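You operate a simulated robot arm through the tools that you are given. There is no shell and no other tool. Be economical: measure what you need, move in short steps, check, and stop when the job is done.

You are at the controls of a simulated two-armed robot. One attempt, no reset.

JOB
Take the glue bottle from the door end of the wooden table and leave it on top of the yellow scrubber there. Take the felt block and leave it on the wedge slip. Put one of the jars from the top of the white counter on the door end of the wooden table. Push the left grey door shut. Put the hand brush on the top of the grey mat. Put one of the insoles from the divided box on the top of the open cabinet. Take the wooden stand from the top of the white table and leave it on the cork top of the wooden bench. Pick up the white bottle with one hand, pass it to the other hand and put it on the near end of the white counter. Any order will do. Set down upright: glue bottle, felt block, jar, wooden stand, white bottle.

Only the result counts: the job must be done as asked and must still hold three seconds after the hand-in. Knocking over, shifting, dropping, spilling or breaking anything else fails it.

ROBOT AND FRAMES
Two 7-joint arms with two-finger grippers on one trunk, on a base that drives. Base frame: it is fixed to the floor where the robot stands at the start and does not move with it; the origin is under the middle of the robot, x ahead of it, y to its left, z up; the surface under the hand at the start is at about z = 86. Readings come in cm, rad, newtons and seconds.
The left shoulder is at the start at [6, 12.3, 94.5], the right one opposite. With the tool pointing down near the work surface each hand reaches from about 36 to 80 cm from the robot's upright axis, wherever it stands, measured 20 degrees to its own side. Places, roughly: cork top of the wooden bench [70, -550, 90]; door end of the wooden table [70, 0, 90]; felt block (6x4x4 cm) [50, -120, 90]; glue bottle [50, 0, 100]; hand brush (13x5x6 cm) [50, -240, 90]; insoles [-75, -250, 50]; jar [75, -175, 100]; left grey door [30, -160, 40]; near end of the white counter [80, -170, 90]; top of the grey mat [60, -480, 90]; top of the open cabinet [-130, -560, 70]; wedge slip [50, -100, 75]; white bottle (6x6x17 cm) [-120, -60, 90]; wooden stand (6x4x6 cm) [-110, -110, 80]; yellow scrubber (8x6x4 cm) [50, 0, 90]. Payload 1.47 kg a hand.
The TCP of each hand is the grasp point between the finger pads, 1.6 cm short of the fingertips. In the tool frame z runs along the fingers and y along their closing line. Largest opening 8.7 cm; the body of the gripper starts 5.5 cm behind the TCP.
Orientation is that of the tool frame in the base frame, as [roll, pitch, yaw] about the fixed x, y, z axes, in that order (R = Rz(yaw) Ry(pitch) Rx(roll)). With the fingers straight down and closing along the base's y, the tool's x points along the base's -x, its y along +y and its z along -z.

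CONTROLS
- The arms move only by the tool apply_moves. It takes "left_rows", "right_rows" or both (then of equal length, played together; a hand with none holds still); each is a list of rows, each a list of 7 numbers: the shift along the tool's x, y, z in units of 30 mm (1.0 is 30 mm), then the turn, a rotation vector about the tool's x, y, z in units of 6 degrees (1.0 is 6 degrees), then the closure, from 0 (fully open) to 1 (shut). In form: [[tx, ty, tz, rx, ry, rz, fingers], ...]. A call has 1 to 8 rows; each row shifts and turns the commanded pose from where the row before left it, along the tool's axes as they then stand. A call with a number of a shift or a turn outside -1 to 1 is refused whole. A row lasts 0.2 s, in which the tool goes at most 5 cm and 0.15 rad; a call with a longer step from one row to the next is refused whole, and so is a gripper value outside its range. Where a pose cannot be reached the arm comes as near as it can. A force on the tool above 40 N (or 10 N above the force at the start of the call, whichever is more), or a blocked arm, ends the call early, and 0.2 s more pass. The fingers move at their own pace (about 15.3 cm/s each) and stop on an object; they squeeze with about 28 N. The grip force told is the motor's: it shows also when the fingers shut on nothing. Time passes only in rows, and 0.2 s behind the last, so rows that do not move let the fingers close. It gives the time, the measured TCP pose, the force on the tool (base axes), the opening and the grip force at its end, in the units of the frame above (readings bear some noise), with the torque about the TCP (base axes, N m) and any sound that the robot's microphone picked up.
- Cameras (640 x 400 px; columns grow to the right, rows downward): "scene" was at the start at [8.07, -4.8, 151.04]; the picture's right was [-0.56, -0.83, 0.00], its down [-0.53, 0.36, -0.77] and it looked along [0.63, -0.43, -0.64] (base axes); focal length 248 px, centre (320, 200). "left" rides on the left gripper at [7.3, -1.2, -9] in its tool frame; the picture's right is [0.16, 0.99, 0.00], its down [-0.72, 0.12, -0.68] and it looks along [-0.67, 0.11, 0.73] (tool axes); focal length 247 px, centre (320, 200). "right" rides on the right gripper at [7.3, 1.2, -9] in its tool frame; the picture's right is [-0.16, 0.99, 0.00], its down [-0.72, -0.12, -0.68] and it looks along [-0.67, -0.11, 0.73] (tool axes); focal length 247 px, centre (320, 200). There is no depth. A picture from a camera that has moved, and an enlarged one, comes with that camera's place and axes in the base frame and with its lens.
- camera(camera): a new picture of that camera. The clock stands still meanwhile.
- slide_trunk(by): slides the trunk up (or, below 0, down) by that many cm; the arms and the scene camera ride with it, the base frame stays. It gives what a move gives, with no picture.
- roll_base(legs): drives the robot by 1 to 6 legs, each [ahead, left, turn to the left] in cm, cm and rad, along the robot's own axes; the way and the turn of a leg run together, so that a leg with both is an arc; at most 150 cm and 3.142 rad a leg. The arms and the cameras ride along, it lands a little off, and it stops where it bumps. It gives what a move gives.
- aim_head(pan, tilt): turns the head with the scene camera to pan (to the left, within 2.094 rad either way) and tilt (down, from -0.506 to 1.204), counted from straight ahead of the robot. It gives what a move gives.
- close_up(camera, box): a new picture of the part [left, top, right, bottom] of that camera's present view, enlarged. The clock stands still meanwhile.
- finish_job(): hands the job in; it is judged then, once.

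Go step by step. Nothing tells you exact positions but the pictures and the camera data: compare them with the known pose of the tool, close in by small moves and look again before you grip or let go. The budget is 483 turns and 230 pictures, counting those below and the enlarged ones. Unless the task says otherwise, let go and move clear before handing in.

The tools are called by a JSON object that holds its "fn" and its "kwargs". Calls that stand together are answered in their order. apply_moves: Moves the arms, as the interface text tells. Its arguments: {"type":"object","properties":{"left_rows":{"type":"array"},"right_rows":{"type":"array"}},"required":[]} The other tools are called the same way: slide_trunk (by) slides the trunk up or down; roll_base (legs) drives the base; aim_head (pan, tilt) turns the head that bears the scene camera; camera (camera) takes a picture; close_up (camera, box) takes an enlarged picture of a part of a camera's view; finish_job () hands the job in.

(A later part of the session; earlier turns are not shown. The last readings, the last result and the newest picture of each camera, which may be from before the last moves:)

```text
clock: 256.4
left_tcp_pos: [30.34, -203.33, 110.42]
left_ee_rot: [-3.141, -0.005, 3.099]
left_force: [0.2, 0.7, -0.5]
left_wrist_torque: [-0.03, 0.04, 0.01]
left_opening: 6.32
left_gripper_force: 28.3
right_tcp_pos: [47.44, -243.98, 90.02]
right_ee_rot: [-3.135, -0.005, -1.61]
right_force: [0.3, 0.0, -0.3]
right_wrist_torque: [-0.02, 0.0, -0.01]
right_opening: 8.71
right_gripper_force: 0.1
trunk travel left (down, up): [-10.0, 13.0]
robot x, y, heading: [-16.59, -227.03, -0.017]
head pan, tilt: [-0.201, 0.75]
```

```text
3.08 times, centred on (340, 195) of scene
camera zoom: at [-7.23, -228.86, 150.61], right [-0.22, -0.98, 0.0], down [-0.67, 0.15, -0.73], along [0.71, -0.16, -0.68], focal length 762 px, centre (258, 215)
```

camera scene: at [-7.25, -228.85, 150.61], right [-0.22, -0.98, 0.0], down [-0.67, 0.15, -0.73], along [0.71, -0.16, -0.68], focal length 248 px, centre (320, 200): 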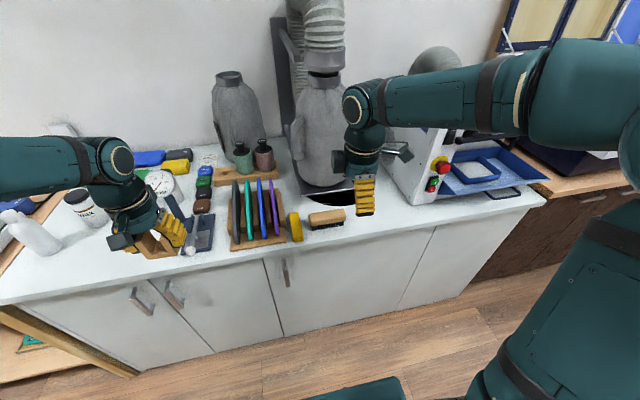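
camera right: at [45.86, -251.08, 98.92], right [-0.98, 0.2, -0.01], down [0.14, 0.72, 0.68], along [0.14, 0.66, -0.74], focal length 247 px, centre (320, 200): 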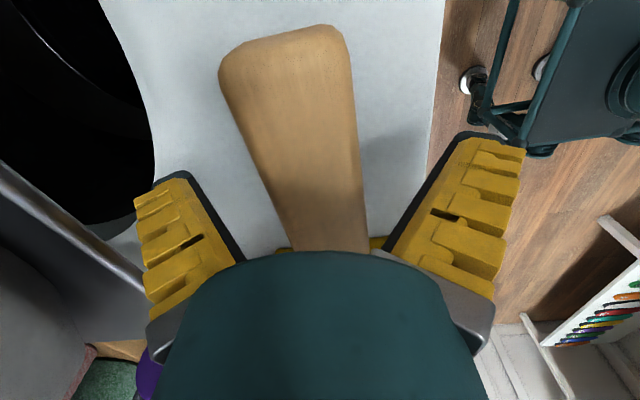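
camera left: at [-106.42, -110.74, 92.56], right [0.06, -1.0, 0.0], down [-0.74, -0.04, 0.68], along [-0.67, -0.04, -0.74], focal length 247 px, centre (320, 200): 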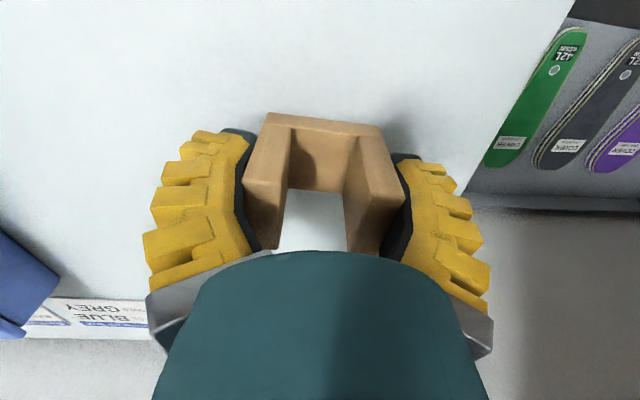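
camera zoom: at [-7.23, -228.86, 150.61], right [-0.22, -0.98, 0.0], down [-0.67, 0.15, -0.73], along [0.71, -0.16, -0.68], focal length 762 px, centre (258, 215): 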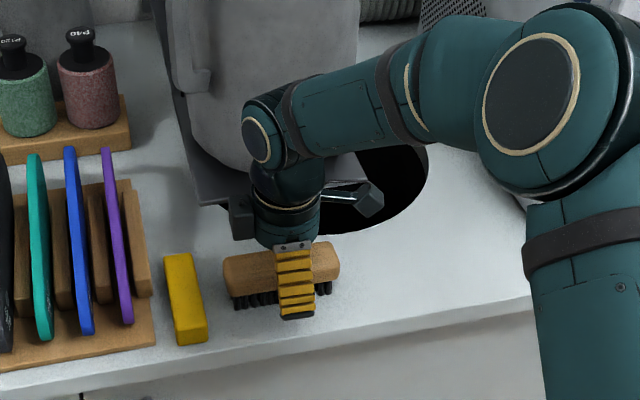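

It is centred. I'll close on the wood.

{"fn": "apply_moves", "kwargs": {"right_rows": [[0, 0, 0, 0, 0, 0, 0.25], [0, 0, 0, 0, 0, 0, 0.4], [0, 0, 0, 0, 0, 0, 1], [0, 0, 0, 0, 0, 0, 1]]}}

{"fn": "apply_moves", "kwargs": {"right_rows": [[0, 0, -0.5, 0, 0, 0, 1], [0, 0, -0.8, 0, 0, 0, 1], [0, 0, -1, 0, 0, 0, 1], [0, 0.3, -1, 0, 0, 0, 1], [0, 0.6, -1, 0, 0, 0, 1], [0, 0.8, -1, 0, 0, 0, 1], [0, 0.8, -1, 0, 0, 0, 1], [0, 0.8, -0.5, 0, 0, 0, 1]]}}

{"fn": "camera", "kwargs": {"camera": "scene"}}

```text
clock: 257.4
left_tcp_pos: [30.25, -203.35, 110.51]
left_ee_rot: [-3.14, -0.008, 3.099]
left_force: [0.7, 0.2, -0.7]
left_wrist_torque: [0.02, 0.02, -0.03]
left_opening: 6.3
left_gripper_force: 27.9
right_tcp_pos: [47.4, -243.9, 90.16]
right_ee_rot: [-3.133, -0.006, -1.608]
right_force: [0.5, -1.2, 4.3]
right_wrist_torque: [0.01, 0.08, 0.12]
right_opening: 3.81
right_gripper_force: 28.1
trunk travel left (down, up): [-10.0, 13.0]
robot x, y, heading: [-16.52, -226.97, -0.02]
head pan, tilt: [-0.201, 0.75]
```

```text
clock: 259.2
left_tcp_pos: [30.19, -203.33, 110.53]
left_ee_rot: [3.141, -0.005, 3.098]
left_force: [0.0, -0.6, -1.1]
left_wrist_torque: [-0.01, -0.04, 0.02]
left_opening: 6.29
left_gripper_force: 27.7
right_tcp_pos: [37.38, -243.44, 110.34]
right_ee_rot: [-3.134, -0.005, -1.608]
right_force: [-1.5, -0.3, -1.9]
right_wrist_torque: [-0.01, -0.02, -0.01]
right_opening: 3.78
right_gripper_force: 27.4
trunk travel left (down, up): [-10.0, 13.0]
robot x, y, heading: [-16.73, -226.92, -0.018]
head pan, tilt: [-0.201, 0.75]
```

```text
95 pictures are left
camera scene: at [-7.33, -228.85, 150.62], right [-0.22, -0.98, 0.0], down [-0.67, 0.15, -0.73], along [0.71, -0.16, -0.68], focal length 248 px, centre (320, 200)
```

scene: 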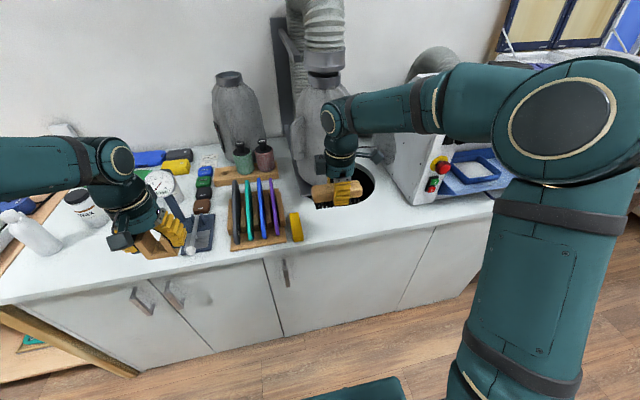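

I have the brush. Before driving down the room I'll look right along the aisle.

{"fn": "aim_head", "kwargs": {"pan": -1.25, "tilt": 0.35}}

{"fn": "camera", "kwargs": {"camera": "scene"}}

{"fn": "aim_head", "kwargs": {"pan": -1.9, "tilt": 0.5}}

{"fn": "camera", "kwargs": {"camera": "scene"}}

```text
clock: 260.5
left_tcp_pos: [30.23, -203.29, 110.52]
left_ee_rot: [3.141, -0.007, 3.1]
left_force: [1.0, -0.5, -0.2]
left_wrist_torque: [-0.02, -0.03, 0.01]
left_opening: 6.33
left_gripper_force: 27.5
right_tcp_pos: [37.45, -243.34, 110.11]
right_ee_rot: [-3.136, -0.005, -1.608]
right_force: [-0.1, -0.7, -2.3]
right_wrist_torque: [0.02, 0.03, 0.0]
right_opening: 3.78
right_gripper_force: 27.8
trunk travel left (down, up): [-10.0, 13.0]
robot x, y, heading: [-16.3, -226.94, -0.017]
head pan, tilt: [-1.25, 0.351]
```

```text
94 pictures are left
camera scene: at [-12.56, -235.93, 154.17], right [-0.95, -0.3, 0.0], down [-0.1, 0.33, -0.94], along [0.28, -0.9, -0.34], focal length 248 px, centre (320, 200)
```

scene: 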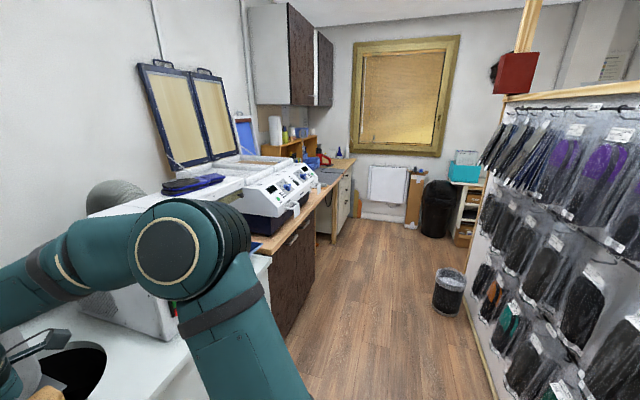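

```text
clock: 261.6
left_tcp_pos: [30.25, -203.25, 110.49]
left_ee_rot: [-3.142, -0.007, 3.101]
left_force: [-0.1, -0.2, 0.0]
left_wrist_torque: [0.0, 0.0, 0.03]
left_opening: 6.31
left_gripper_force: 27.8
right_tcp_pos: [37.47, -243.42, 110.22]
right_ee_rot: [-3.135, -0.006, -1.608]
right_force: [-0.2, 0.2, -1.8]
right_wrist_torque: [-0.03, 0.0, 0.02]
right_opening: 3.75
right_gripper_force: 28.2
trunk travel left (down, up): [-10.0, 13.0]
robot x, y, heading: [-16.32, -227.08, -0.019]
head pan, tilt: [-1.901, 0.499]
```

```text
93 pictures are left
camera scene: at [-18.44, -235.59, 152.81], right [-0.94, 0.34, 0.0], down [0.16, 0.45, -0.88], along [-0.3, -0.83, -0.48], focal length 248 px, centre (320, 200)
```

scene: 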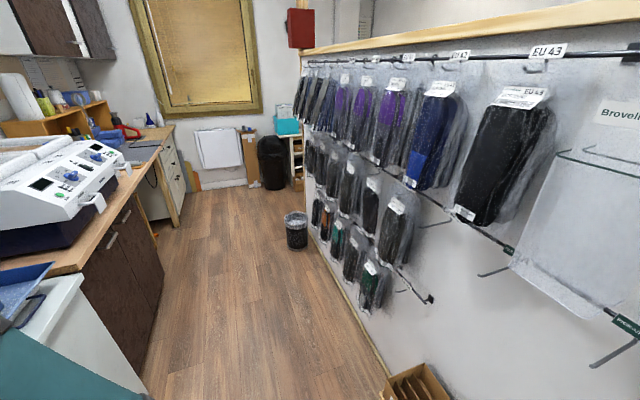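

The aisle is clear along x≈-16, with a waste bin near (-60, -415). I'll pull the brush in a bit and strafe down the room.

{"fn": "apply_moves", "kwargs": {"right_rows": [[0, 0.9, -0.3, 0, 0, 0, 1], [0, 0.9, -0.3, 0, 0, 0, 1], [0, 0.9, -0.3, 0, 0, 0, 1]]}}

{"fn": "roll_base", "kwargs": {"legs": [[0, 0, 0.018], [0, -110, 0]]}}

{"fn": "aim_head", "kwargs": {"pan": -0.9, "tilt": 0.5}}

{"fn": "camera", "kwargs": {"camera": "scene"}}

```text
clock: 262.4
left_tcp_pos: [30.13, -203.37, 110.52]
left_ee_rot: [3.141, -0.006, 3.1]
left_force: [-0.2, 1.0, -0.9]
left_wrist_torque: [0.0, -0.02, 0.0]
left_opening: 6.28
left_gripper_force: 27.6
right_tcp_pos: [29.15, -243.11, 112.95]
right_ee_rot: [-3.133, -0.002, -1.607]
right_force: [-0.3, 0.3, -0.7]
right_wrist_torque: [0.01, -0.03, 0.02]
right_opening: 3.76
right_gripper_force: 28.2
trunk travel left (down, up): [-10.0, 13.0]
robot x, y, heading: [-16.19, -227.1, -0.015]
head pan, tilt: [-1.901, 0.499]
```

```text
clock: 272.7
left_tcp_pos: [30.21, -311.74, 110.44]
left_ee_rot: [3.142, -0.007, 3.135]
left_force: [0.4, 0.3, -0.2]
left_wrist_torque: [-0.01, 0.0, 0.0]
left_opening: 6.27
left_gripper_force: 27.1
right_tcp_pos: [30.6, -351.51, 112.92]
right_ee_rot: [-3.134, -0.003, -1.57]
right_force: [0.4, 0.5, -1.0]
right_wrist_torque: [0.02, -0.01, 0.0]
right_opening: 3.76
right_gripper_force: 28.2
trunk travel left (down, up): [-10.0, 13.0]
robot x, y, heading: [-15.51, -337.1, 0.014]
head pan, tilt: [-1.901, 0.499]
```

```text
clock: 273.9
left_tcp_pos: [30.31, -311.69, 110.58]
left_ee_rot: [3.141, -0.007, 3.136]
left_force: [-0.7, -0.4, -0.8]
left_wrist_torque: [-0.01, -0.02, -0.01]
left_opening: 6.28
left_gripper_force: 28.0
right_tcp_pos: [30.64, -351.34, 112.95]
right_ee_rot: [-3.135, -0.003, -1.571]
right_force: [-0.3, -1.1, 0.4]
right_wrist_torque: [0.02, -0.01, -0.01]
right_opening: 3.74
right_gripper_force: 28.0
trunk travel left (down, up): [-10.0, 13.0]
robot x, y, heading: [-15.37, -337.23, 0.017]
head pan, tilt: [-0.901, 0.499]
```

```text
92 pictures are left
camera scene: at [-8.76, -344.16, 152.81], right [-0.77, -0.63, 0.0], down [-0.3, 0.37, -0.88], along [0.56, -0.68, -0.48], focal length 248 px, centre (320, 200)
```

scene: 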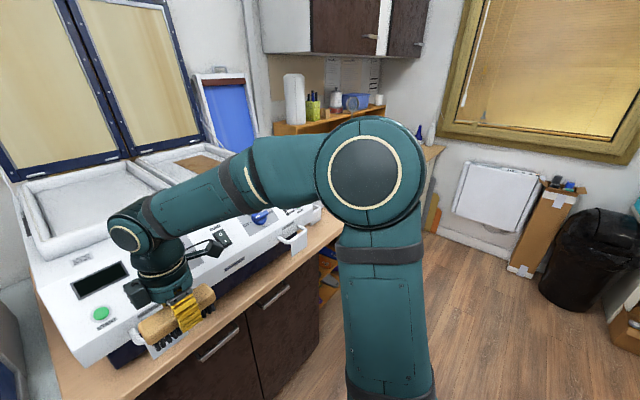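

I'll raise both hands a bit to clear the machine, then continue to y≈-462.

{"fn": "apply_moves", "kwargs": {"right_rows": [[0, 0.3, -0.8, 0, 0, 0, 1], [0, 0.3, -0.8, 0, 0, 0, 1], [0, 0.3, -0.8, 0, 0, 0, 1]], "left_rows": [[0.3, 0, -0.9, 0, 0, 0, 1], [0.3, 0, -0.9, 0, 0, 0, 1], [0.3, 0, -0.9, 0, 0, 0, 1]]}}

{"fn": "roll_base", "kwargs": {"legs": [[0, 0, -0.014], [0, -118, 0]]}}

{"fn": "aim_head", "kwargs": {"pan": -0.3, "tilt": 0.7}}

{"fn": "camera", "kwargs": {"camera": "scene"}}

{"fn": "camera", "kwargs": {"camera": "left"}}

```text
clock: 274.7
left_tcp_pos: [27.48, -311.81, 118.74]
left_ee_rot: [3.141, -0.006, 3.133]
left_force: [-0.5, 0.2, -0.7]
left_wrist_torque: [-0.03, -0.04, 0.01]
left_opening: 6.28
left_gripper_force: 27.7
right_tcp_pos: [27.91, -351.35, 120.16]
right_ee_rot: [-3.132, -0.004, -1.571]
right_force: [0.0, 0.0, -1.8]
right_wrist_torque: [0.02, 0.0, 0.04]
right_opening: 3.76
right_gripper_force: 28.8
trunk travel left (down, up): [-10.0, 13.0]
robot x, y, heading: [-15.33, -337.06, 0.014]
head pan, tilt: [-0.901, 0.499]
```

```text
clock: 285.8
left_tcp_pos: [27.86, -432.12, 118.65]
left_ee_rot: [-3.141, -0.007, 3.113]
left_force: [0.3, 0.3, 0.5]
left_wrist_torque: [0.04, -0.02, -0.01]
left_opening: 6.21
left_gripper_force: 28.0
right_tcp_pos: [27.36, -471.63, 120.13]
right_ee_rot: [-3.134, -0.004, -1.596]
right_force: [0.2, -0.8, -0.8]
right_wrist_torque: [0.03, -0.01, -0.01]
right_opening: 3.72
right_gripper_force: 27.7
trunk travel left (down, up): [-10.0, 13.0]
robot x, y, heading: [-15.93, -456.25, -0.007]
head pan, tilt: [-0.901, 0.499]
```

```text
clock: 286.8
left_tcp_pos: [27.98, -432.23, 118.71]
left_ee_rot: [3.142, -0.007, 3.112]
left_force: [0.6, -0.4, 0.0]
left_wrist_torque: [-0.01, -0.04, -0.01]
left_opening: 6.25
left_gripper_force: 27.7
right_tcp_pos: [27.23, -471.85, 120.02]
right_ee_rot: [-3.135, -0.003, -1.596]
right_force: [0.2, -0.1, -0.8]
right_wrist_torque: [-0.05, 0.01, -0.01]
right_opening: 3.72
right_gripper_force: 27.8
trunk travel left (down, up): [-10.0, 13.0]
robot x, y, heading: [-15.77, -456.41, -0.006]
head pan, tilt: [-0.3, 0.7]
```

```text
91 pictures are left
camera scene: at [-6.74, -459.04, 151.04], right [-0.3, -0.95, 0.0], down [-0.61, 0.2, -0.77], along [0.73, -0.23, -0.64], focal length 248 px, centre (320, 200)
```

scene: 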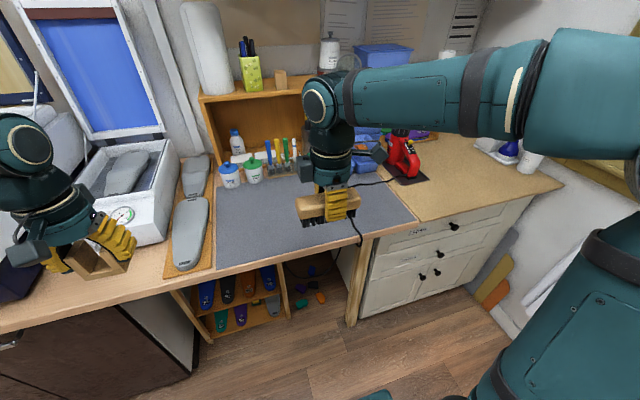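

```text
90 pictures are left
camera left: at [20.61, -433.08, 127.58], right [-0.13, 0.99, 0.0], down [0.73, 0.09, 0.68], along [0.67, 0.09, -0.74], focal length 247 px, centre (320, 200)
```

left: 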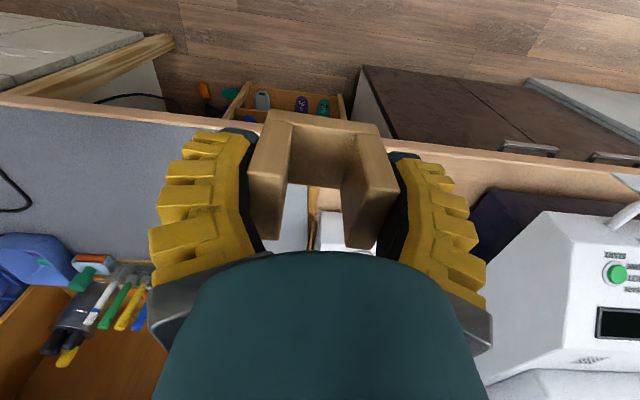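

The grey mat spans roughly x 45–75 and y -442 to -513. I'll place the brush near (57, -471). First I roll forward 12 cm.

{"fn": "roll_base", "kwargs": {"legs": [[12, 0, 0]]}}

{"fn": "apply_moves", "kwargs": {"right_rows": [[-0.06, -0.75, 0.5, 0, 0, 0, 1], [-0.06, -0.75, 0.7, 0, 0, 0, 1], [-0.06, -0.75, 0.83, 0, 0, 0, 1], [-0.06, -0.75, 0.83, 0, 0, 0, 1], [-0.06, -0.75, 0.83, 0, 0, 0, 1], [-0.06, -0.75, 0.83, 0, 0, 0, 1], [-0.06, -0.75, 0.83, 0, 0, 0, 1], [-0.06, -0.5, 0.83, 0, 0, 0, 1]]}}

{"fn": "camera", "kwargs": {"camera": "scene"}}

{"fn": "camera", "kwargs": {"camera": "right"}}

```text
clock: 288.0
left_tcp_pos: [39.94, -432.25, 118.71]
left_ee_rot: [3.141, -0.008, 3.111]
left_force: [0.8, -0.1, -0.8]
left_wrist_torque: [-0.02, 0.03, -0.02]
left_opening: 6.22
left_gripper_force: 27.7
right_tcp_pos: [39.21, -471.99, 120.1]
right_ee_rot: [-3.138, -0.006, -1.599]
right_force: [0.6, -1.1, -2.2]
right_wrist_torque: [0.03, 0.03, -0.02]
right_opening: 3.72
right_gripper_force: 28.4
trunk travel left (down, up): [-10.0, 13.0]
robot x, y, heading: [-4.09, -456.47, -0.006]
head pan, tilt: [-0.3, 0.7]
```

```text
clock: 289.8
left_tcp_pos: [39.8, -432.2, 118.64]
left_ee_rot: [3.141, -0.007, 3.109]
left_force: [-0.9, -0.8, -1.3]
left_wrist_torque: [0.0, 0.01, 0.03]
left_opening: 6.2
left_gripper_force: 28.3
right_tcp_pos: [56.55, -471.28, 101.63]
right_ee_rot: [-3.134, -0.006, -1.597]
right_force: [0.3, -0.4, -0.9]
right_wrist_torque: [-0.01, -0.03, -0.02]
right_opening: 3.76
right_gripper_force: 28.6
trunk travel left (down, up): [-10.0, 13.0]
robot x, y, heading: [-3.97, -456.3, -0.012]
head pan, tilt: [-0.3, 0.7]
```

```text
89 pictures are left
camera scene: at [5.14, -459.14, 151.03], right [-0.3, -0.95, 0.0], down [-0.61, 0.2, -0.76], along [0.73, -0.23, -0.64], focal length 248 px, centre (320, 200)
```

scene: 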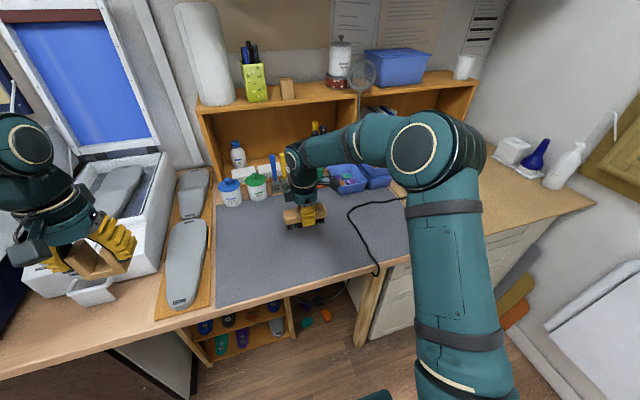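

```text
88 pictures are left
camera right: at [55.22, -478.36, 110.5], right [-0.98, 0.18, -0.01], down [0.13, 0.72, 0.68], along [0.13, 0.67, -0.74], focal length 247 px, centre (320, 200)
```

right: 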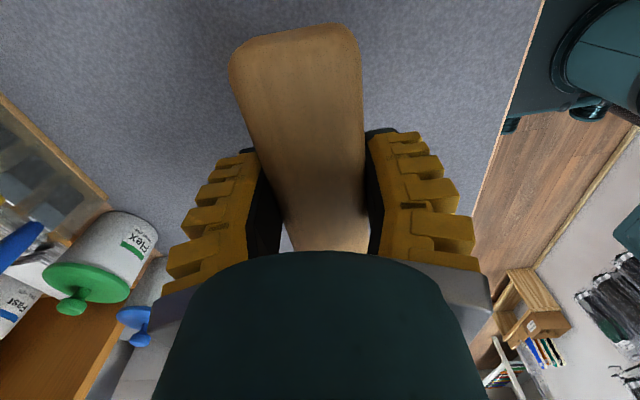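

The brush is over clear mat. I'll lower it.

{"fn": "apply_moves", "kwargs": {"right_rows": [[0, 0, 0.9, 0, 0, 0, 1], [0, 0, 0.9, 0, 0, 0, 1], [0, 0, 0.9, 0, 0, 0, 1], [0, 0, 0.6, 0, 0, 0, 1], [0, 0, 0.15, 0, 0, 0, 1]]}}

{"fn": "apply_moves", "kwargs": {"right_rows": [[0, 0, 0.1, 0, 0, 0, 1], [0, 0, 0, 0, 0, 0, 1]]}}

```text
clock: 291.0
left_tcp_pos: [39.59, -432.28, 118.78]
left_ee_rot: [3.141, -0.006, 3.109]
left_force: [-0.9, -0.2, -0.2]
left_wrist_torque: [0.01, 0.01, -0.06]
left_opening: 6.2
left_gripper_force: 27.7
right_tcp_pos: [56.65, -470.92, 91.52]
right_ee_rot: [-3.129, -0.003, -1.597]
right_force: [-2.5, -0.6, 27.1]
right_wrist_torque: [0.0, 0.14, 0.04]
right_opening: 4.15
right_gripper_force: 28.0
trunk travel left (down, up): [-10.0, 13.0]
robot x, y, heading: [-4.08, -456.48, -0.006]
head pan, tilt: [-0.3, 0.7]
```

```text
clock: 291.6
left_tcp_pos: [39.57, -432.27, 118.8]
left_ee_rot: [-3.14, -0.004, 3.109]
left_force: [-0.3, -0.7, -0.5]
left_wrist_torque: [-0.02, 0.01, -0.01]
left_opening: 6.22
left_gripper_force: 27.8
right_tcp_pos: [56.79, -470.95, 91.52]
right_ee_rot: [-3.127, -0.006, -1.594]
right_force: [-5.7, 1.0, 20.4]
right_wrist_torque: [-0.25, 0.44, -0.04]
right_opening: 3.9
right_gripper_force: 28.2
trunk travel left (down, up): [-10.0, 13.0]
robot x, y, heading: [-3.83, -456.72, -0.008]
head pan, tilt: [-0.3, 0.7]
stopped in row 2 (right hand): the force on the tool passed its limit at 41 N (the readings are from after the stop); the commanded pose is now the measured one
```

Contact is made. I'll open and rise.

{"fn": "apply_moves", "kwargs": {"right_rows": [[0, 0, -0.05, 0, 0, 0, 1], [0, 0, 0, 0, 0, 0, 0.4], [0, 0, 0, 0, 0, 0, 0], [0, 0, 0, 0, 0, 0, 0], [0, 0, -0.6, 0, 0, 0, 0], [0, 0, -1, 0, 0, 0, 0], [0, 0, -1, 0, 0, 0, 0], [0, 0.4, -1, 0, 0, 0, 0]]}}

{"fn": "apply_moves", "kwargs": {"right_rows": [[0, 0.8, -1, 0, 0, 0, 0], [0, 0.8, -1, 0, 0, 0, 0], [0, 0.8, -1, 0, 0, 0, 0], [0, 0.8, -1, 0, 0, 0, 0], [0, 0.8, 0, 0, 0, 0, 0]]}}

{"fn": "camera", "kwargs": {"camera": "scene"}}

```text
clock: 293.4
left_tcp_pos: [39.69, -432.31, 118.75]
left_ee_rot: [-3.141, -0.004, 3.111]
left_force: [0.0, 0.6, -1.2]
left_wrist_torque: [-0.02, -0.02, 0.03]
left_opening: 6.21
left_gripper_force: 28.1
right_tcp_pos: [55.25, -470.75, 102.49]
right_ee_rot: [-3.128, -0.002, -1.596]
right_force: [0.6, 0.5, -0.2]
right_wrist_torque: [-0.01, -0.01, -0.02]
right_opening: 8.7
right_gripper_force: 0.1
trunk travel left (down, up): [-10.0, 13.0]
robot x, y, heading: [-4.01, -456.38, -0.01]
head pan, tilt: [-0.3, 0.7]
```

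```text
clock: 294.6
left_tcp_pos: [39.7, -432.31, 118.68]
left_ee_rot: [3.141, -0.005, 3.11]
left_force: [-0.2, -0.2, -0.7]
left_wrist_torque: [0.03, 0.01, 0.03]
left_opening: 6.2
left_gripper_force: 27.6
right_tcp_pos: [42.95, -470.52, 114.21]
right_ee_rot: [-3.129, -0.002, -1.597]
right_force: [-0.3, -0.5, -0.3]
right_wrist_torque: [0.03, -0.01, 0.03]
right_opening: 8.72
right_gripper_force: 0.0
trunk travel left (down, up): [-10.0, 13.0]
robot x, y, heading: [-4.15, -456.28, -0.011]
head pan, tilt: [-0.3, 0.7]
```

```text
87 pictures are left
camera scene: at [4.99, -459.15, 151.04], right [-0.3, -0.95, 0.0], down [-0.61, 0.2, -0.77], along [0.73, -0.23, -0.64], focal length 248 px, centre (320, 200)
```

scene: 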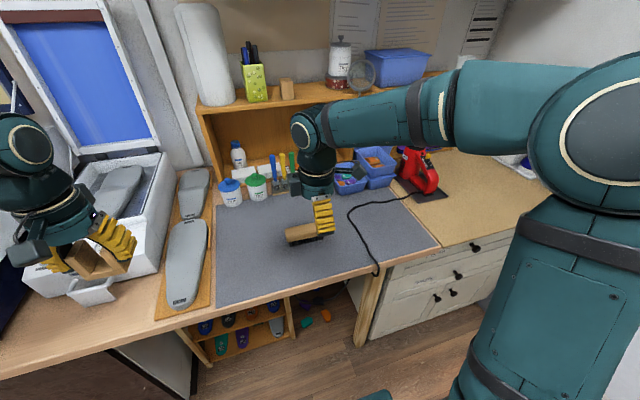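

The brush is on the mat. I'll turn the right hand back to normal and drive toward the cork top, angled to the right.

{"fn": "apply_moves", "kwargs": {"right_rows": [[0, 0, 0, 0, 0, 1, 0], [0, 0, 0, 0, 0, 1, 0], [0, 0, 0, 0, 0, 1, 0], [0, 0, 0, 0, 0, 1, 0], [0, 0, 0, 0, 0, 1, 0], [0, 0, 0, 0, 0, 1, 0], [0, 0, 0, 0, 0, 1, 0], [0, 0, 0, 0, 0, 1, 0]]}}

{"fn": "apply_moves", "kwargs": {"right_rows": [[0, 0, 0, 0, 0, 1, 0], [0, 0, 0, 0, 0, 1, 0], [0, 0, 0, 0, 0, 1, 0], [0, 0, 0, 0, 0, 1, 0], [0, 0, 0, 0, 0, 1, 0], [0, 0, 0, 0, 0, 1, 0], [0, 0, 0, 0, 0, 0.7, 0]]}}

{"fn": "roll_base", "kwargs": {"legs": [[-10, 0, 0], [0, -52, 0], [0, 0, -0.7]]}}

{"fn": "aim_head", "kwargs": {"pan": 0.1, "tilt": 0.7}}

{"fn": "camera", "kwargs": {"camera": "scene"}}

```text
clock: 296.4
left_tcp_pos: [39.72, -432.29, 118.75]
left_ee_rot: [-3.141, -0.008, 3.11]
left_force: [-0.4, 0.1, -0.9]
left_wrist_torque: [0.0, -0.02, -0.02]
left_opening: 6.2
left_gripper_force: 27.8
right_tcp_pos: [43.24, -470.73, 114.1]
right_ee_rot: [-3.131, 0.006, -2.434]
right_force: [-0.7, 0.0, 0.4]
right_wrist_torque: [-0.01, -0.01, 0.0]
right_opening: 8.69
right_gripper_force: 0.1
trunk travel left (down, up): [-10.0, 13.0]
robot x, y, heading: [-4.01, -456.43, -0.009]
head pan, tilt: [-0.3, 0.7]
```

```text
clock: 297.9
left_tcp_pos: [39.82, -432.26, 118.68]
left_ee_rot: [-3.141, -0.007, 3.111]
left_force: [-0.3, -0.1, 0.2]
left_wrist_torque: [0.03, -0.01, 0.02]
left_opening: 6.2
left_gripper_force: 27.3
right_tcp_pos: [43.14, -470.59, 114.04]
right_ee_rot: [-3.138, 0.012, -3.137]
right_force: [1.0, 0.6, -0.3]
right_wrist_torque: [0.02, 0.01, 0.0]
right_opening: 8.68
right_gripper_force: 0.1
trunk travel left (down, up): [-10.0, 13.0]
robot x, y, heading: [-4.0, -456.58, -0.007]
head pan, tilt: [-0.3, 0.7]
```

```text
clock: 305.6
left_tcp_pos: [34.56, -517.93, 118.72]
left_ee_rot: [-3.141, -0.006, 2.411]
left_force: [0.1, 0.6, -0.5]
left_wrist_torque: [0.02, -0.01, 0.01]
left_opening: 6.16
left_gripper_force: 28.6
right_tcp_pos: [12.46, -549.66, 113.96]
right_ee_rot: [-3.138, 0.013, 2.448]
right_force: [0.5, 0.6, 0.2]
right_wrist_torque: [-0.02, 0.02, -0.03]
right_opening: 8.68
right_gripper_force: 0.1
trunk travel left (down, up): [-10.0, 13.0]
robot x, y, heading: [-14.56, -508.35, -0.705]
head pan, tilt: [-0.3, 0.7]
```

```text
clock: 306.5
left_tcp_pos: [34.64, -517.93, 118.72]
left_ee_rot: [3.141, -0.007, 2.41]
left_force: [-0.5, -0.4, 0.1]
left_wrist_torque: [0.0, 0.03, 0.0]
left_opening: 6.15
left_gripper_force: 27.3
right_tcp_pos: [12.5, -549.65, 114.04]
right_ee_rot: [-3.137, 0.013, 2.448]
right_force: [0.0, -0.3, 0.3]
right_wrist_torque: [0.0, 0.02, 0.02]
right_opening: 8.73
right_gripper_force: 0.1
trunk travel left (down, up): [-10.0, 13.0]
robot x, y, heading: [-14.76, -508.35, -0.71]
head pan, tilt: [0.099, 0.7]
```

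```text
86 pictures are left
camera scene: at [-6.82, -513.89, 151.04], right [-0.57, -0.82, 0.0], down [-0.53, 0.37, -0.76], along [0.63, -0.44, -0.64], focal length 248 px, centre (320, 200)
```

scene: 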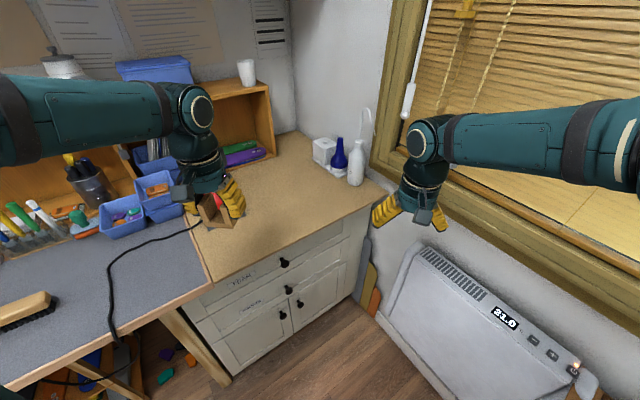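

The brush stands properly on the mat. The cork top spans y -511 to -582 and is clear around (57, -543). I'll roll forward and bring the stand over it.

{"fn": "roll_base", "kwargs": {"legs": [[12, 0, 0]]}}

{"fn": "apply_moves", "kwargs": {"left_rows": [[-0.89, -0.18, 0.4, 0, 0, 0, 1], [-0.89, -0.18, 0.6, 0, 0, 0, 1], [-0.89, -0.18, 0.77, 0, 0, 0, 1], [-0.89, -0.18, 0.77, 0, 0, 0, 1], [-0.89, -0.18, 0.77, 0, 0, 0, 1], [-0.89, -0.18, 0.77, 0, 0, 0, 1], [-0.89, -0.18, 0.77, 0, 0, 0, 1], [-0.89, -0.18, 0.77, 0, 0, 0, 1]]}}

{"fn": "camera", "kwargs": {"camera": "scene"}}

{"fn": "camera", "kwargs": {"camera": "left"}}

```text
clock: 307.8
left_tcp_pos: [43.7, -526.01, 118.52]
left_ee_rot: [3.141, -0.009, 2.408]
left_force: [-0.3, -0.4, -1.2]
left_wrist_torque: [0.0, 0.04, -0.01]
left_opening: 6.16
left_gripper_force: 28.0
right_tcp_pos: [21.63, -557.42, 114.02]
right_ee_rot: [-3.138, 0.011, 2.448]
right_force: [0.7, 1.1, -0.7]
right_wrist_torque: [0.03, -0.01, -0.01]
right_opening: 8.69
right_gripper_force: 0.0
trunk travel left (down, up): [-10.0, 13.0]
robot x, y, heading: [-5.3, -516.17, -0.705]
head pan, tilt: [0.099, 0.7]
```

```text
clock: 309.6
left_tcp_pos: [56.74, -543.27, 101.73]
left_ee_rot: [-3.141, -0.007, 2.411]
left_force: [-1.4, 0.2, -0.1]
left_wrist_torque: [0.06, 0.02, 0.01]
left_opening: 6.19
left_gripper_force: 27.7
right_tcp_pos: [21.52, -557.57, 113.94]
right_ee_rot: [-3.139, 0.012, 2.448]
right_force: [0.3, -0.5, 0.6]
right_wrist_torque: [0.01, 0.02, 0.02]
right_opening: 8.69
right_gripper_force: 0.0
trunk travel left (down, up): [-10.0, 13.0]
robot x, y, heading: [-5.2, -516.34, -0.707]
head pan, tilt: [0.099, 0.7]
```

```text
85 pictures are left
camera scene: at [2.31, -521.74, 151.03], right [-0.57, -0.82, 0.0], down [-0.53, 0.37, -0.76], along [0.63, -0.44, -0.64], focal length 248 px, centre (320, 200)
```

scene: 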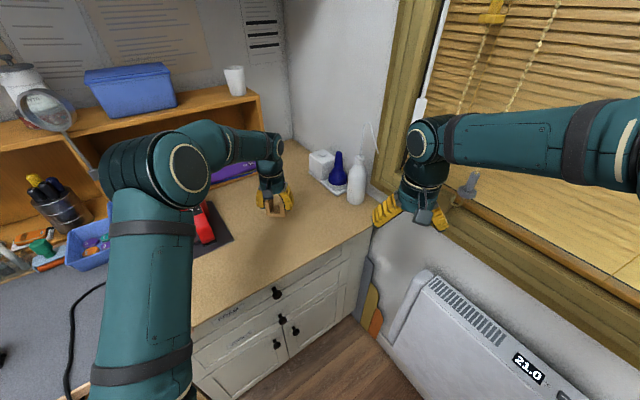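

```text
84 pictures are left
camera left: at [50.58, -539.34, 110.57], right [0.54, 0.84, 0.0], down [0.62, -0.4, 0.67], along [0.57, -0.36, -0.74], focal length 247 px, centre (320, 200)
```

left: 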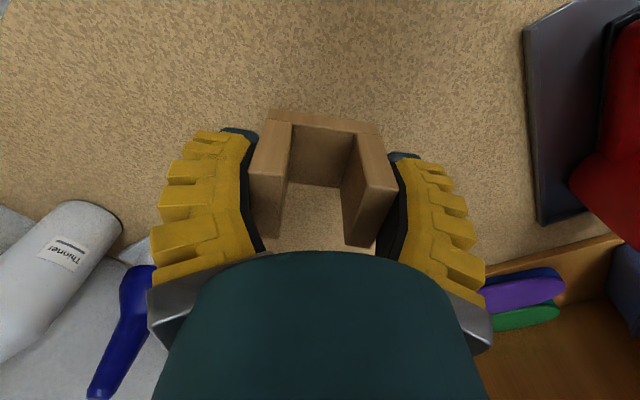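

It is over clear cork. I'll lower the stand.

{"fn": "apply_moves", "kwargs": {"left_rows": [[0, 0, 0.9, 0, 0, 0, 1], [0, 0, 0.9, 0, 0, 0, 1], [0, 0, 0.9, 0, 0, 0, 1], [0, 0, 0.6, 0, 0, 0, 1], [0, 0, 0.2, 0, 0, 0, 1]]}}

{"fn": "apply_moves", "kwargs": {"left_rows": [[0, 0, 0.12, 0, 0, 0, 1], [0, 0, 0.1, 0, 0, 0, 1], [0, 0, 0, 0, 0, 0, 1]]}}

```text
clock: 310.7
left_tcp_pos: [56.65, -543.37, 92.29]
left_ee_rot: [3.142, 0.01, 2.41]
left_force: [0.9, 0.8, 13.5]
left_wrist_torque: [0.11, 0.06, 0.0]
left_opening: 6.65
left_gripper_force: 27.9
right_tcp_pos: [21.45, -557.27, 113.99]
right_ee_rot: [-3.139, 0.014, 2.446]
right_force: [0.4, 0.4, 0.3]
right_wrist_torque: [-0.04, 0.0, 0.02]
right_opening: 8.67
right_gripper_force: 0.1
trunk travel left (down, up): [-10.0, 13.0]
robot x, y, heading: [-5.62, -515.95, -0.706]
head pan, tilt: [0.099, 0.7]
stopped in row 5 (left hand): the force on the tool passed its limit at 51 N (the readings are from after the stop); the commanded pose is now the measured one
```

```text
clock: 311.2
left_tcp_pos: [56.84, -543.38, 92.06]
left_ee_rot: [-3.141, 0.015, 2.41]
left_force: [-3.1, 2.1, 16.9]
left_wrist_torque: [0.29, 0.2, 0.04]
left_opening: 6.56
left_gripper_force: 27.3
right_tcp_pos: [21.27, -557.24, 113.93]
right_ee_rot: [-3.138, 0.016, 2.447]
right_force: [0.1, 0.3, -0.3]
right_wrist_torque: [0.06, -0.04, 0.03]
right_opening: 8.69
right_gripper_force: 0.1
trunk travel left (down, up): [-10.0, 13.0]
robot x, y, heading: [-5.84, -516.36, -0.708]
head pan, tilt: [0.099, 0.7]
stopped in row 2 (left hand): the force on the tool passed its limit at 45 N (the readings are from after the stop); the commanded pose is now the measured one
```

Contact came at z 92, so the cork is slightly higher. I'll look before releasing.

{"fn": "close_up", "kwargs": {"camera": "scene", "box": [200, 130, 340, 250]}}

{"fn": "camera", "kwargs": {"camera": "left"}}

```text
3.33 times, centred on (270, 190) of scene
camera zoom: at [2.07, -521.56, 151.03], right [-0.57, -0.82, 0.0], down [-0.53, 0.37, -0.77], along [0.63, -0.44, -0.64], focal length 825 px, centre (487, 233)
```

zoom: 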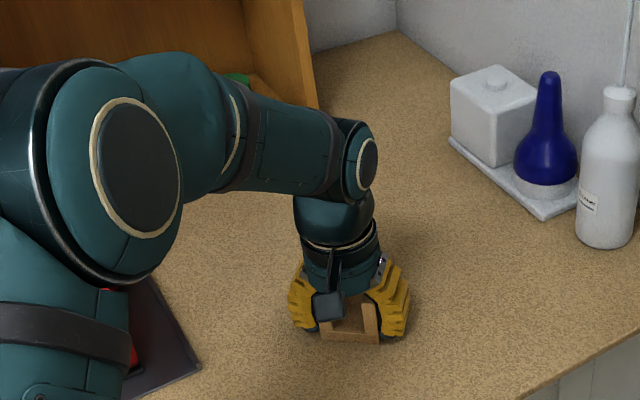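

```text
82 pictures are left
camera left: at [50.43, -539.37, 100.91], right [0.54, 0.84, 0.0], down [0.61, -0.39, 0.69], along [0.58, -0.38, -0.72], focal length 247 px, centre (320, 200)
```

left: 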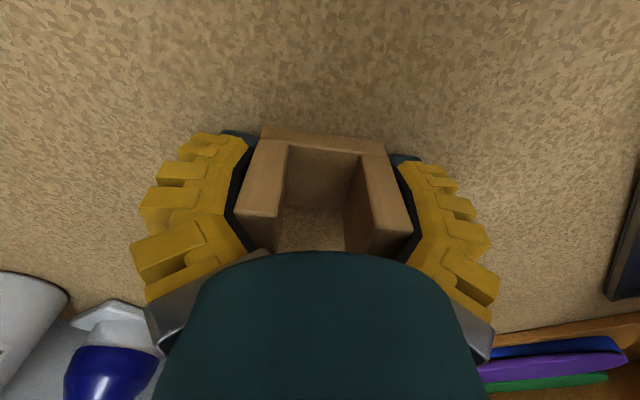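

The stand rests on the cork. I'll ease off, open and rise.

{"fn": "apply_moves", "kwargs": {"left_rows": [[0, 0, -0.08, 0, 0, 0, 1], [0, 0, 0, 0, 0, 0, 0.15], [0, 0, 0, 0, 0, 0, 0], [0, 0, 0, 0, 0, 0, 0], [0, 0, -0.5, 0, 0, 0, 0], [0, 0, -1, 0, 0, 0, 0], [0, 0, -1, 0, 0, 0, 0], [0.3, 0, -1, 0, 0, 0, 0]]}}

{"fn": "close_up", "kwargs": {"camera": "scene", "box": [200, 130, 340, 250]}}

```text
clock: 313.0
left_tcp_pos: [55.99, -542.71, 102.67]
left_ee_rot: [-3.142, 0.012, 2.41]
left_force: [-0.2, 0.6, 0.1]
left_wrist_torque: [0.01, 0.0, 0.01]
left_opening: 8.7
left_gripper_force: 0.1
right_tcp_pos: [21.43, -557.4, 114.16]
right_ee_rot: [-3.137, 0.013, 2.446]
right_force: [-1.0, 0.2, 0.5]
right_wrist_torque: [0.02, -0.01, 0.01]
right_opening: 8.71
right_gripper_force: 0.0
trunk travel left (down, up): [-10.0, 13.0]
robot x, y, heading: [-5.75, -516.33, -0.708]
head pan, tilt: [0.099, 0.7]
```

```text
3.33 times, centred on (270, 190) of scene
camera zoom: at [2.13, -521.58, 151.05], right [-0.57, -0.82, 0.0], down [-0.53, 0.37, -0.77], along [0.63, -0.44, -0.64], focal length 825 px, centre (487, 233)
```

zoom: 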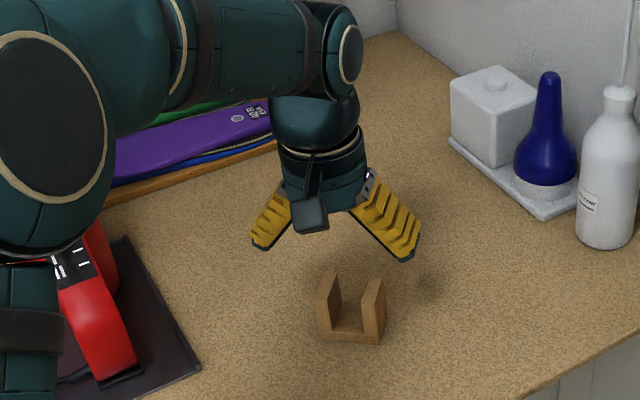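

The stand is done. I'll retract the left hand and look toward the open cabinet near (-130, -560).

{"fn": "apply_moves", "kwargs": {"left_rows": [[0.8, 0, -0.8, 0, 0, 0, 0], [1, 0, -0.8, 0, 0, 0, 0], [1, 0, -0.8, 0, 0, 0, 0], [1, 0, -0.8, 0, 0, 0, 0], [1, 0, -0.8, 0, 0, 0, 0], [1, 0, -0.5, 0, 0, 0, 0], [0.5, 0, 0, 0, 0, 0, 0]]}}

{"fn": "aim_head", "kwargs": {"pan": -2.09, "tilt": 0.5}}

{"fn": "camera", "kwargs": {"camera": "scene"}}

```text
clock: 314.6
left_tcp_pos: [41.98, -529.94, 115.68]
left_ee_rot: [-3.14, 0.012, 2.409]
left_force: [0.5, -0.1, -0.7]
left_wrist_torque: [0.04, 0.03, -0.02]
left_opening: 8.71
left_gripper_force: 0.1
right_tcp_pos: [21.45, -557.3, 113.94]
right_ee_rot: [-3.137, 0.012, 2.446]
right_force: [-0.1, -0.9, -0.3]
right_wrist_torque: [-0.04, 0.0, -0.03]
right_opening: 8.67
right_gripper_force: 0.1
trunk travel left (down, up): [-10.0, 13.0]
robot x, y, heading: [-5.49, -516.09, -0.705]
head pan, tilt: [0.099, 0.7]
```

```text
clock: 316.7
left_tcp_pos: [41.91, -530.01, 115.76]
left_ee_rot: [3.141, 0.013, 2.41]
left_force: [0.4, 0.4, -0.2]
left_wrist_torque: [0.0, -0.01, 0.0]
left_opening: 8.67
left_gripper_force: 0.1
right_tcp_pos: [21.52, -557.39, 114.02]
right_ee_rot: [-3.138, 0.011, 2.447]
right_force: [-0.5, 0.6, 1.0]
right_wrist_torque: [-0.02, 0.03, -0.03]
right_opening: 8.71
right_gripper_force: 0.1
trunk travel left (down, up): [-10.0, 13.0]
robot x, y, heading: [-5.65, -515.66, -0.706]
head pan, tilt: [-2.089, 0.499]
```

```text
80 pictures are left
camera scene: at [-13.31, -519.84, 152.81], right [-0.34, 0.94, 0.0], down [0.45, 0.16, -0.88], along [-0.83, -0.3, -0.48], focal length 248 px, centre (320, 200)
```

scene: 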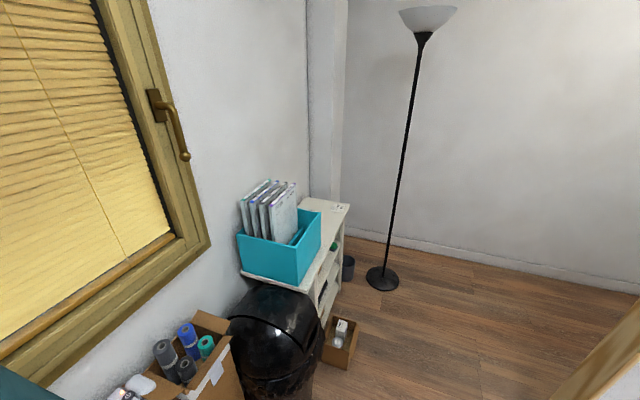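

The open cabinet's top (z≈70) spans x -150 to -80 at y -552 to -580, with a teal box on its near part; the free area is around (-133, -565). Now I'll go to the divided box near (-75, -255).

{"fn": "roll_base", "kwargs": {"legs": [[-14, 0, 0], [0, 0, 0.706], [0, 130, 0], [0, 130, 0]]}}

{"fn": "aim_head", "kwargs": {"pan": 2.05, "tilt": 0.7}}

{"fn": "camera", "kwargs": {"camera": "scene"}}

{"fn": "aim_head", "kwargs": {"pan": -2.05, "tilt": 0.7}}

{"fn": "camera", "kwargs": {"camera": "scene"}}

```text
clock: 342.4
left_tcp_pos: [27.65, -224.77, 115.76]
left_ee_rot: [-3.141, 0.011, 3.128]
left_force: [-0.9, -0.4, 0.3]
left_wrist_torque: [0.05, -0.03, 0.01]
left_opening: 8.72
left_gripper_force: 0.1
right_tcp_pos: [30.15, -258.87, 114.01]
right_ee_rot: [-3.138, 0.014, -3.117]
right_force: [-0.3, 0.8, 0.3]
right_wrist_torque: [0.01, -0.02, 0.04]
right_opening: 8.7
right_gripper_force: 0.1
trunk travel left (down, up): [-10.0, 13.0]
robot x, y, heading: [-17.17, -245.95, 0.009]
head pan, tilt: [-2.089, 0.499]
```

```text
clock: 345.8
left_tcp_pos: [27.66, -224.94, 115.61]
left_ee_rot: [3.141, 0.011, 3.126]
left_force: [0.5, 0.3, -0.4]
left_wrist_torque: [0.02, -0.01, -0.02]
left_opening: 8.72
left_gripper_force: 0.1
right_tcp_pos: [30.14, -258.96, 114.04]
right_ee_rot: [-3.138, 0.014, -3.116]
right_force: [0.0, 0.1, -0.2]
right_wrist_torque: [0.01, -0.01, 0.02]
right_opening: 8.7
right_gripper_force: 0.0
trunk travel left (down, up): [-10.0, 13.0]
robot x, y, heading: [-17.22, -245.83, 0.007]
head pan, tilt: [2.051, 0.7]
```

```text
79 pictures are left
camera scene: at [-20.29, -238.19, 151.04], right [0.88, 0.47, 0.0], down [0.3, -0.57, -0.76], along [-0.36, 0.68, -0.64], focal length 248 px, centre (320, 200)
```

scene: 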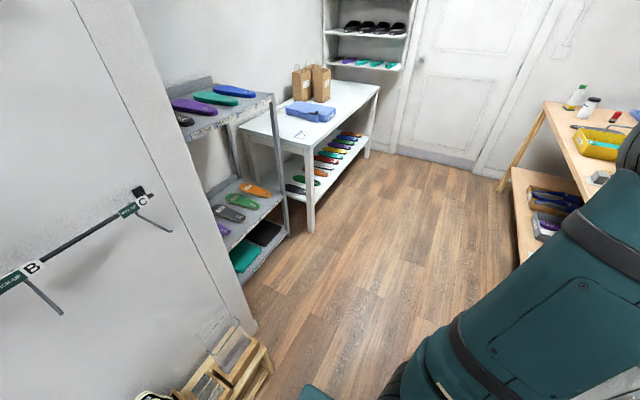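

```text
clock: 349.1
left_tcp_pos: [27.6, -224.85, 115.65]
left_ee_rot: [3.141, 0.012, 3.129]
left_force: [0.4, -1.1, -0.6]
left_wrist_torque: [-0.02, 0.0, -0.03]
left_opening: 8.72
left_gripper_force: 0.2
right_tcp_pos: [30.19, -258.92, 113.98]
right_ee_rot: [-3.138, 0.011, -3.118]
right_force: [-1.1, -0.7, 0.5]
right_wrist_torque: [0.0, 0.0, 0.01]
right_opening: 8.7
right_gripper_force: 0.0
trunk travel left (down, up): [-10.0, 13.0]
robot x, y, heading: [-17.43, -245.32, 0.008]
head pan, tilt: [-2.051, 0.7]
```

```text
78 pictures are left
camera scene: at [-20.15, -253.26, 151.04], right [-0.89, 0.45, 0.0], down [0.29, 0.57, -0.76], along [-0.35, -0.68, -0.64], focal length 248 px, centre (320, 200)
```

scene: 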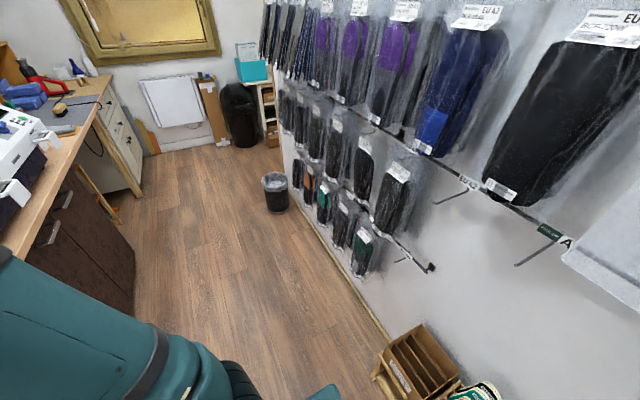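

The divided box stands along the pegboard foot near (-68, -240), with hooks above. I'll tuck the hands in, shift toward the counter, and turn to face -y first for a better look.

{"fn": "apply_moves", "kwargs": {"left_rows": [[0.9, 0, -0.3, 0, 0, 0, 0], [0.9, 0, -0.3, 0, 0, 0, 0]], "right_rows": [[0.9, 0, -0.3, 0, 0, 0, 0], [0.9, 0, -0.3, 0, 0, 0, 0]]}}

{"fn": "roll_base", "kwargs": {"legs": [[12, 15, 0], [0, 0, -1.6]]}}

{"fn": "aim_head", "kwargs": {"pan": -1.4, "tilt": 0.65}}

{"fn": "camera", "kwargs": {"camera": "scene"}}

```text
clock: 349.7
left_tcp_pos: [22.27, -224.79, 117.36]
left_ee_rot: [3.141, 0.014, 3.128]
left_force: [0.0, -0.3, -0.1]
left_wrist_torque: [0.0, -0.03, -0.02]
left_opening: 8.69
left_gripper_force: 0.1
right_tcp_pos: [24.77, -259.14, 115.72]
right_ee_rot: [-3.139, 0.01, -3.118]
right_force: [-0.5, -0.1, -0.3]
right_wrist_torque: [-0.02, 0.0, -0.03]
right_opening: 8.68
right_gripper_force: 0.0
trunk travel left (down, up): [-10.0, 13.0]
robot x, y, heading: [-17.29, -245.55, 0.005]
head pan, tilt: [-2.051, 0.7]
```

```text
clock: 355.5
left_tcp_pos: [14.25, -270.91, 117.31]
left_ee_rot: [-3.14, 0.013, 1.532]
left_force: [0.1, 0.3, -0.1]
left_wrist_torque: [-0.02, -0.01, 0.03]
left_opening: 8.72
left_gripper_force: 0.1
right_tcp_pos: [-20.37, -272.59, 115.72]
right_ee_rot: [-3.139, 0.013, 1.568]
right_force: [0.3, -1.0, 0.6]
right_wrist_torque: [0.0, 0.0, 0.01]
right_opening: 8.71
right_gripper_force: 0.0
trunk travel left (down, up): [-10.0, 13.0]
robot x, y, heading: [-5.7, -230.64, -1.585]
head pan, tilt: [-2.051, 0.7]
```

```text
clock: 356.6
left_tcp_pos: [14.23, -271.0, 117.34]
left_ee_rot: [-3.139, 0.012, 1.534]
left_force: [-0.7, 0.1, 0.0]
left_wrist_torque: [-0.02, -0.01, 0.04]
left_opening: 8.71
left_gripper_force: 0.1
right_tcp_pos: [-20.31, -272.49, 115.73]
right_ee_rot: [-3.138, 0.012, 1.571]
right_force: [-0.2, -1.5, 0.2]
right_wrist_torque: [0.03, 0.01, -0.02]
right_opening: 8.69
right_gripper_force: 0.0
trunk travel left (down, up): [-10.0, 13.0]
robot x, y, heading: [-5.67, -230.62, -1.586]
head pan, tilt: [-1.4, 0.649]
```

```text
77 pictures are left
camera scene: at [-14.21, -233.12, 151.47], right [-0.15, 0.99, 0.0], down [0.6, 0.09, -0.8], along [-0.79, -0.12, -0.6], focal length 248 px, centre (320, 200)
```

scene: 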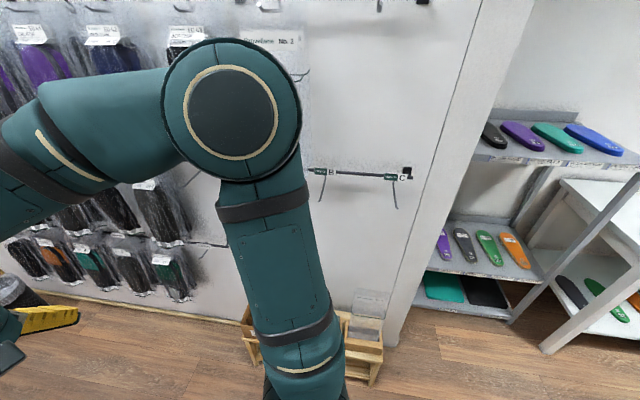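

I'll finish the turn to face the pegboard and look straight at the divided box.

{"fn": "roll_base", "kwargs": {"legs": [[0, 0, -1.55]]}}

{"fn": "aim_head", "kwargs": {"pan": 0, "tilt": 0.9}}

{"fn": "camera", "kwargs": {"camera": "scene"}}

```text
clock: 360.7
left_tcp_pos: [-45.25, -251.89, 117.47]
left_ee_rot: [-3.141, 0.012, -0.005]
left_force: [0.2, -0.1, -0.2]
left_wrist_torque: [0.03, -0.01, 0.06]
left_opening: 8.71
left_gripper_force: 0.1
right_tcp_pos: [-47.78, -217.38, 115.73]
right_ee_rot: [-3.138, 0.013, 0.032]
right_force: [0.6, 0.5, 0.1]
right_wrist_torque: [0.01, -0.03, 0.01]
right_opening: 8.72
right_gripper_force: 0.0
trunk travel left (down, up): [-10.0, 13.0]
robot x, y, heading: [-6.07, -230.68, -3.122]
head pan, tilt: [-1.4, 0.649]
```

```text
clock: 362.2
left_tcp_pos: [-45.08, -251.87, 117.43]
left_ee_rot: [-3.141, 0.012, -0.006]
left_force: [-0.5, 0.1, 0.5]
left_wrist_torque: [-0.03, 0.02, -0.02]
left_opening: 8.68
left_gripper_force: 0.0
right_tcp_pos: [-47.89, -217.52, 115.7]
right_ee_rot: [-3.137, 0.012, 0.031]
right_force: [-0.5, -0.4, 0.1]
right_wrist_torque: [-0.03, 0.0, 0.0]
right_opening: 8.72
right_gripper_force: 0.0
trunk travel left (down, up): [-10.0, 13.0]
robot x, y, heading: [-5.58, -231.17, -3.124]
head pan, tilt: [0.0, 0.901]
```

```text
76 pictures are left
camera scene: at [-14.16, -230.93, 149.42], right [-0.02, 1.0, 0.0], down [0.78, 0.01, -0.62], along [-0.62, -0.01, -0.78], focal length 248 px, centre (320, 200)
```

scene: 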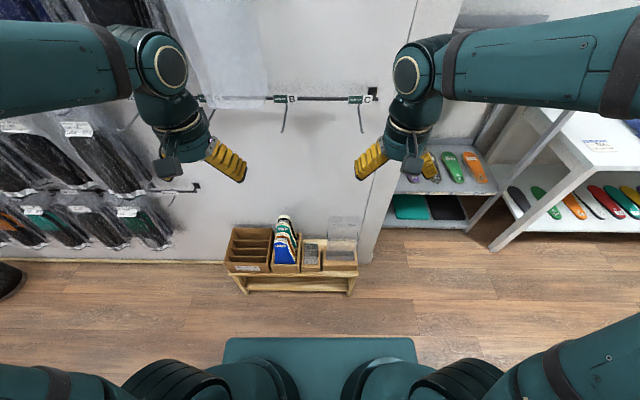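

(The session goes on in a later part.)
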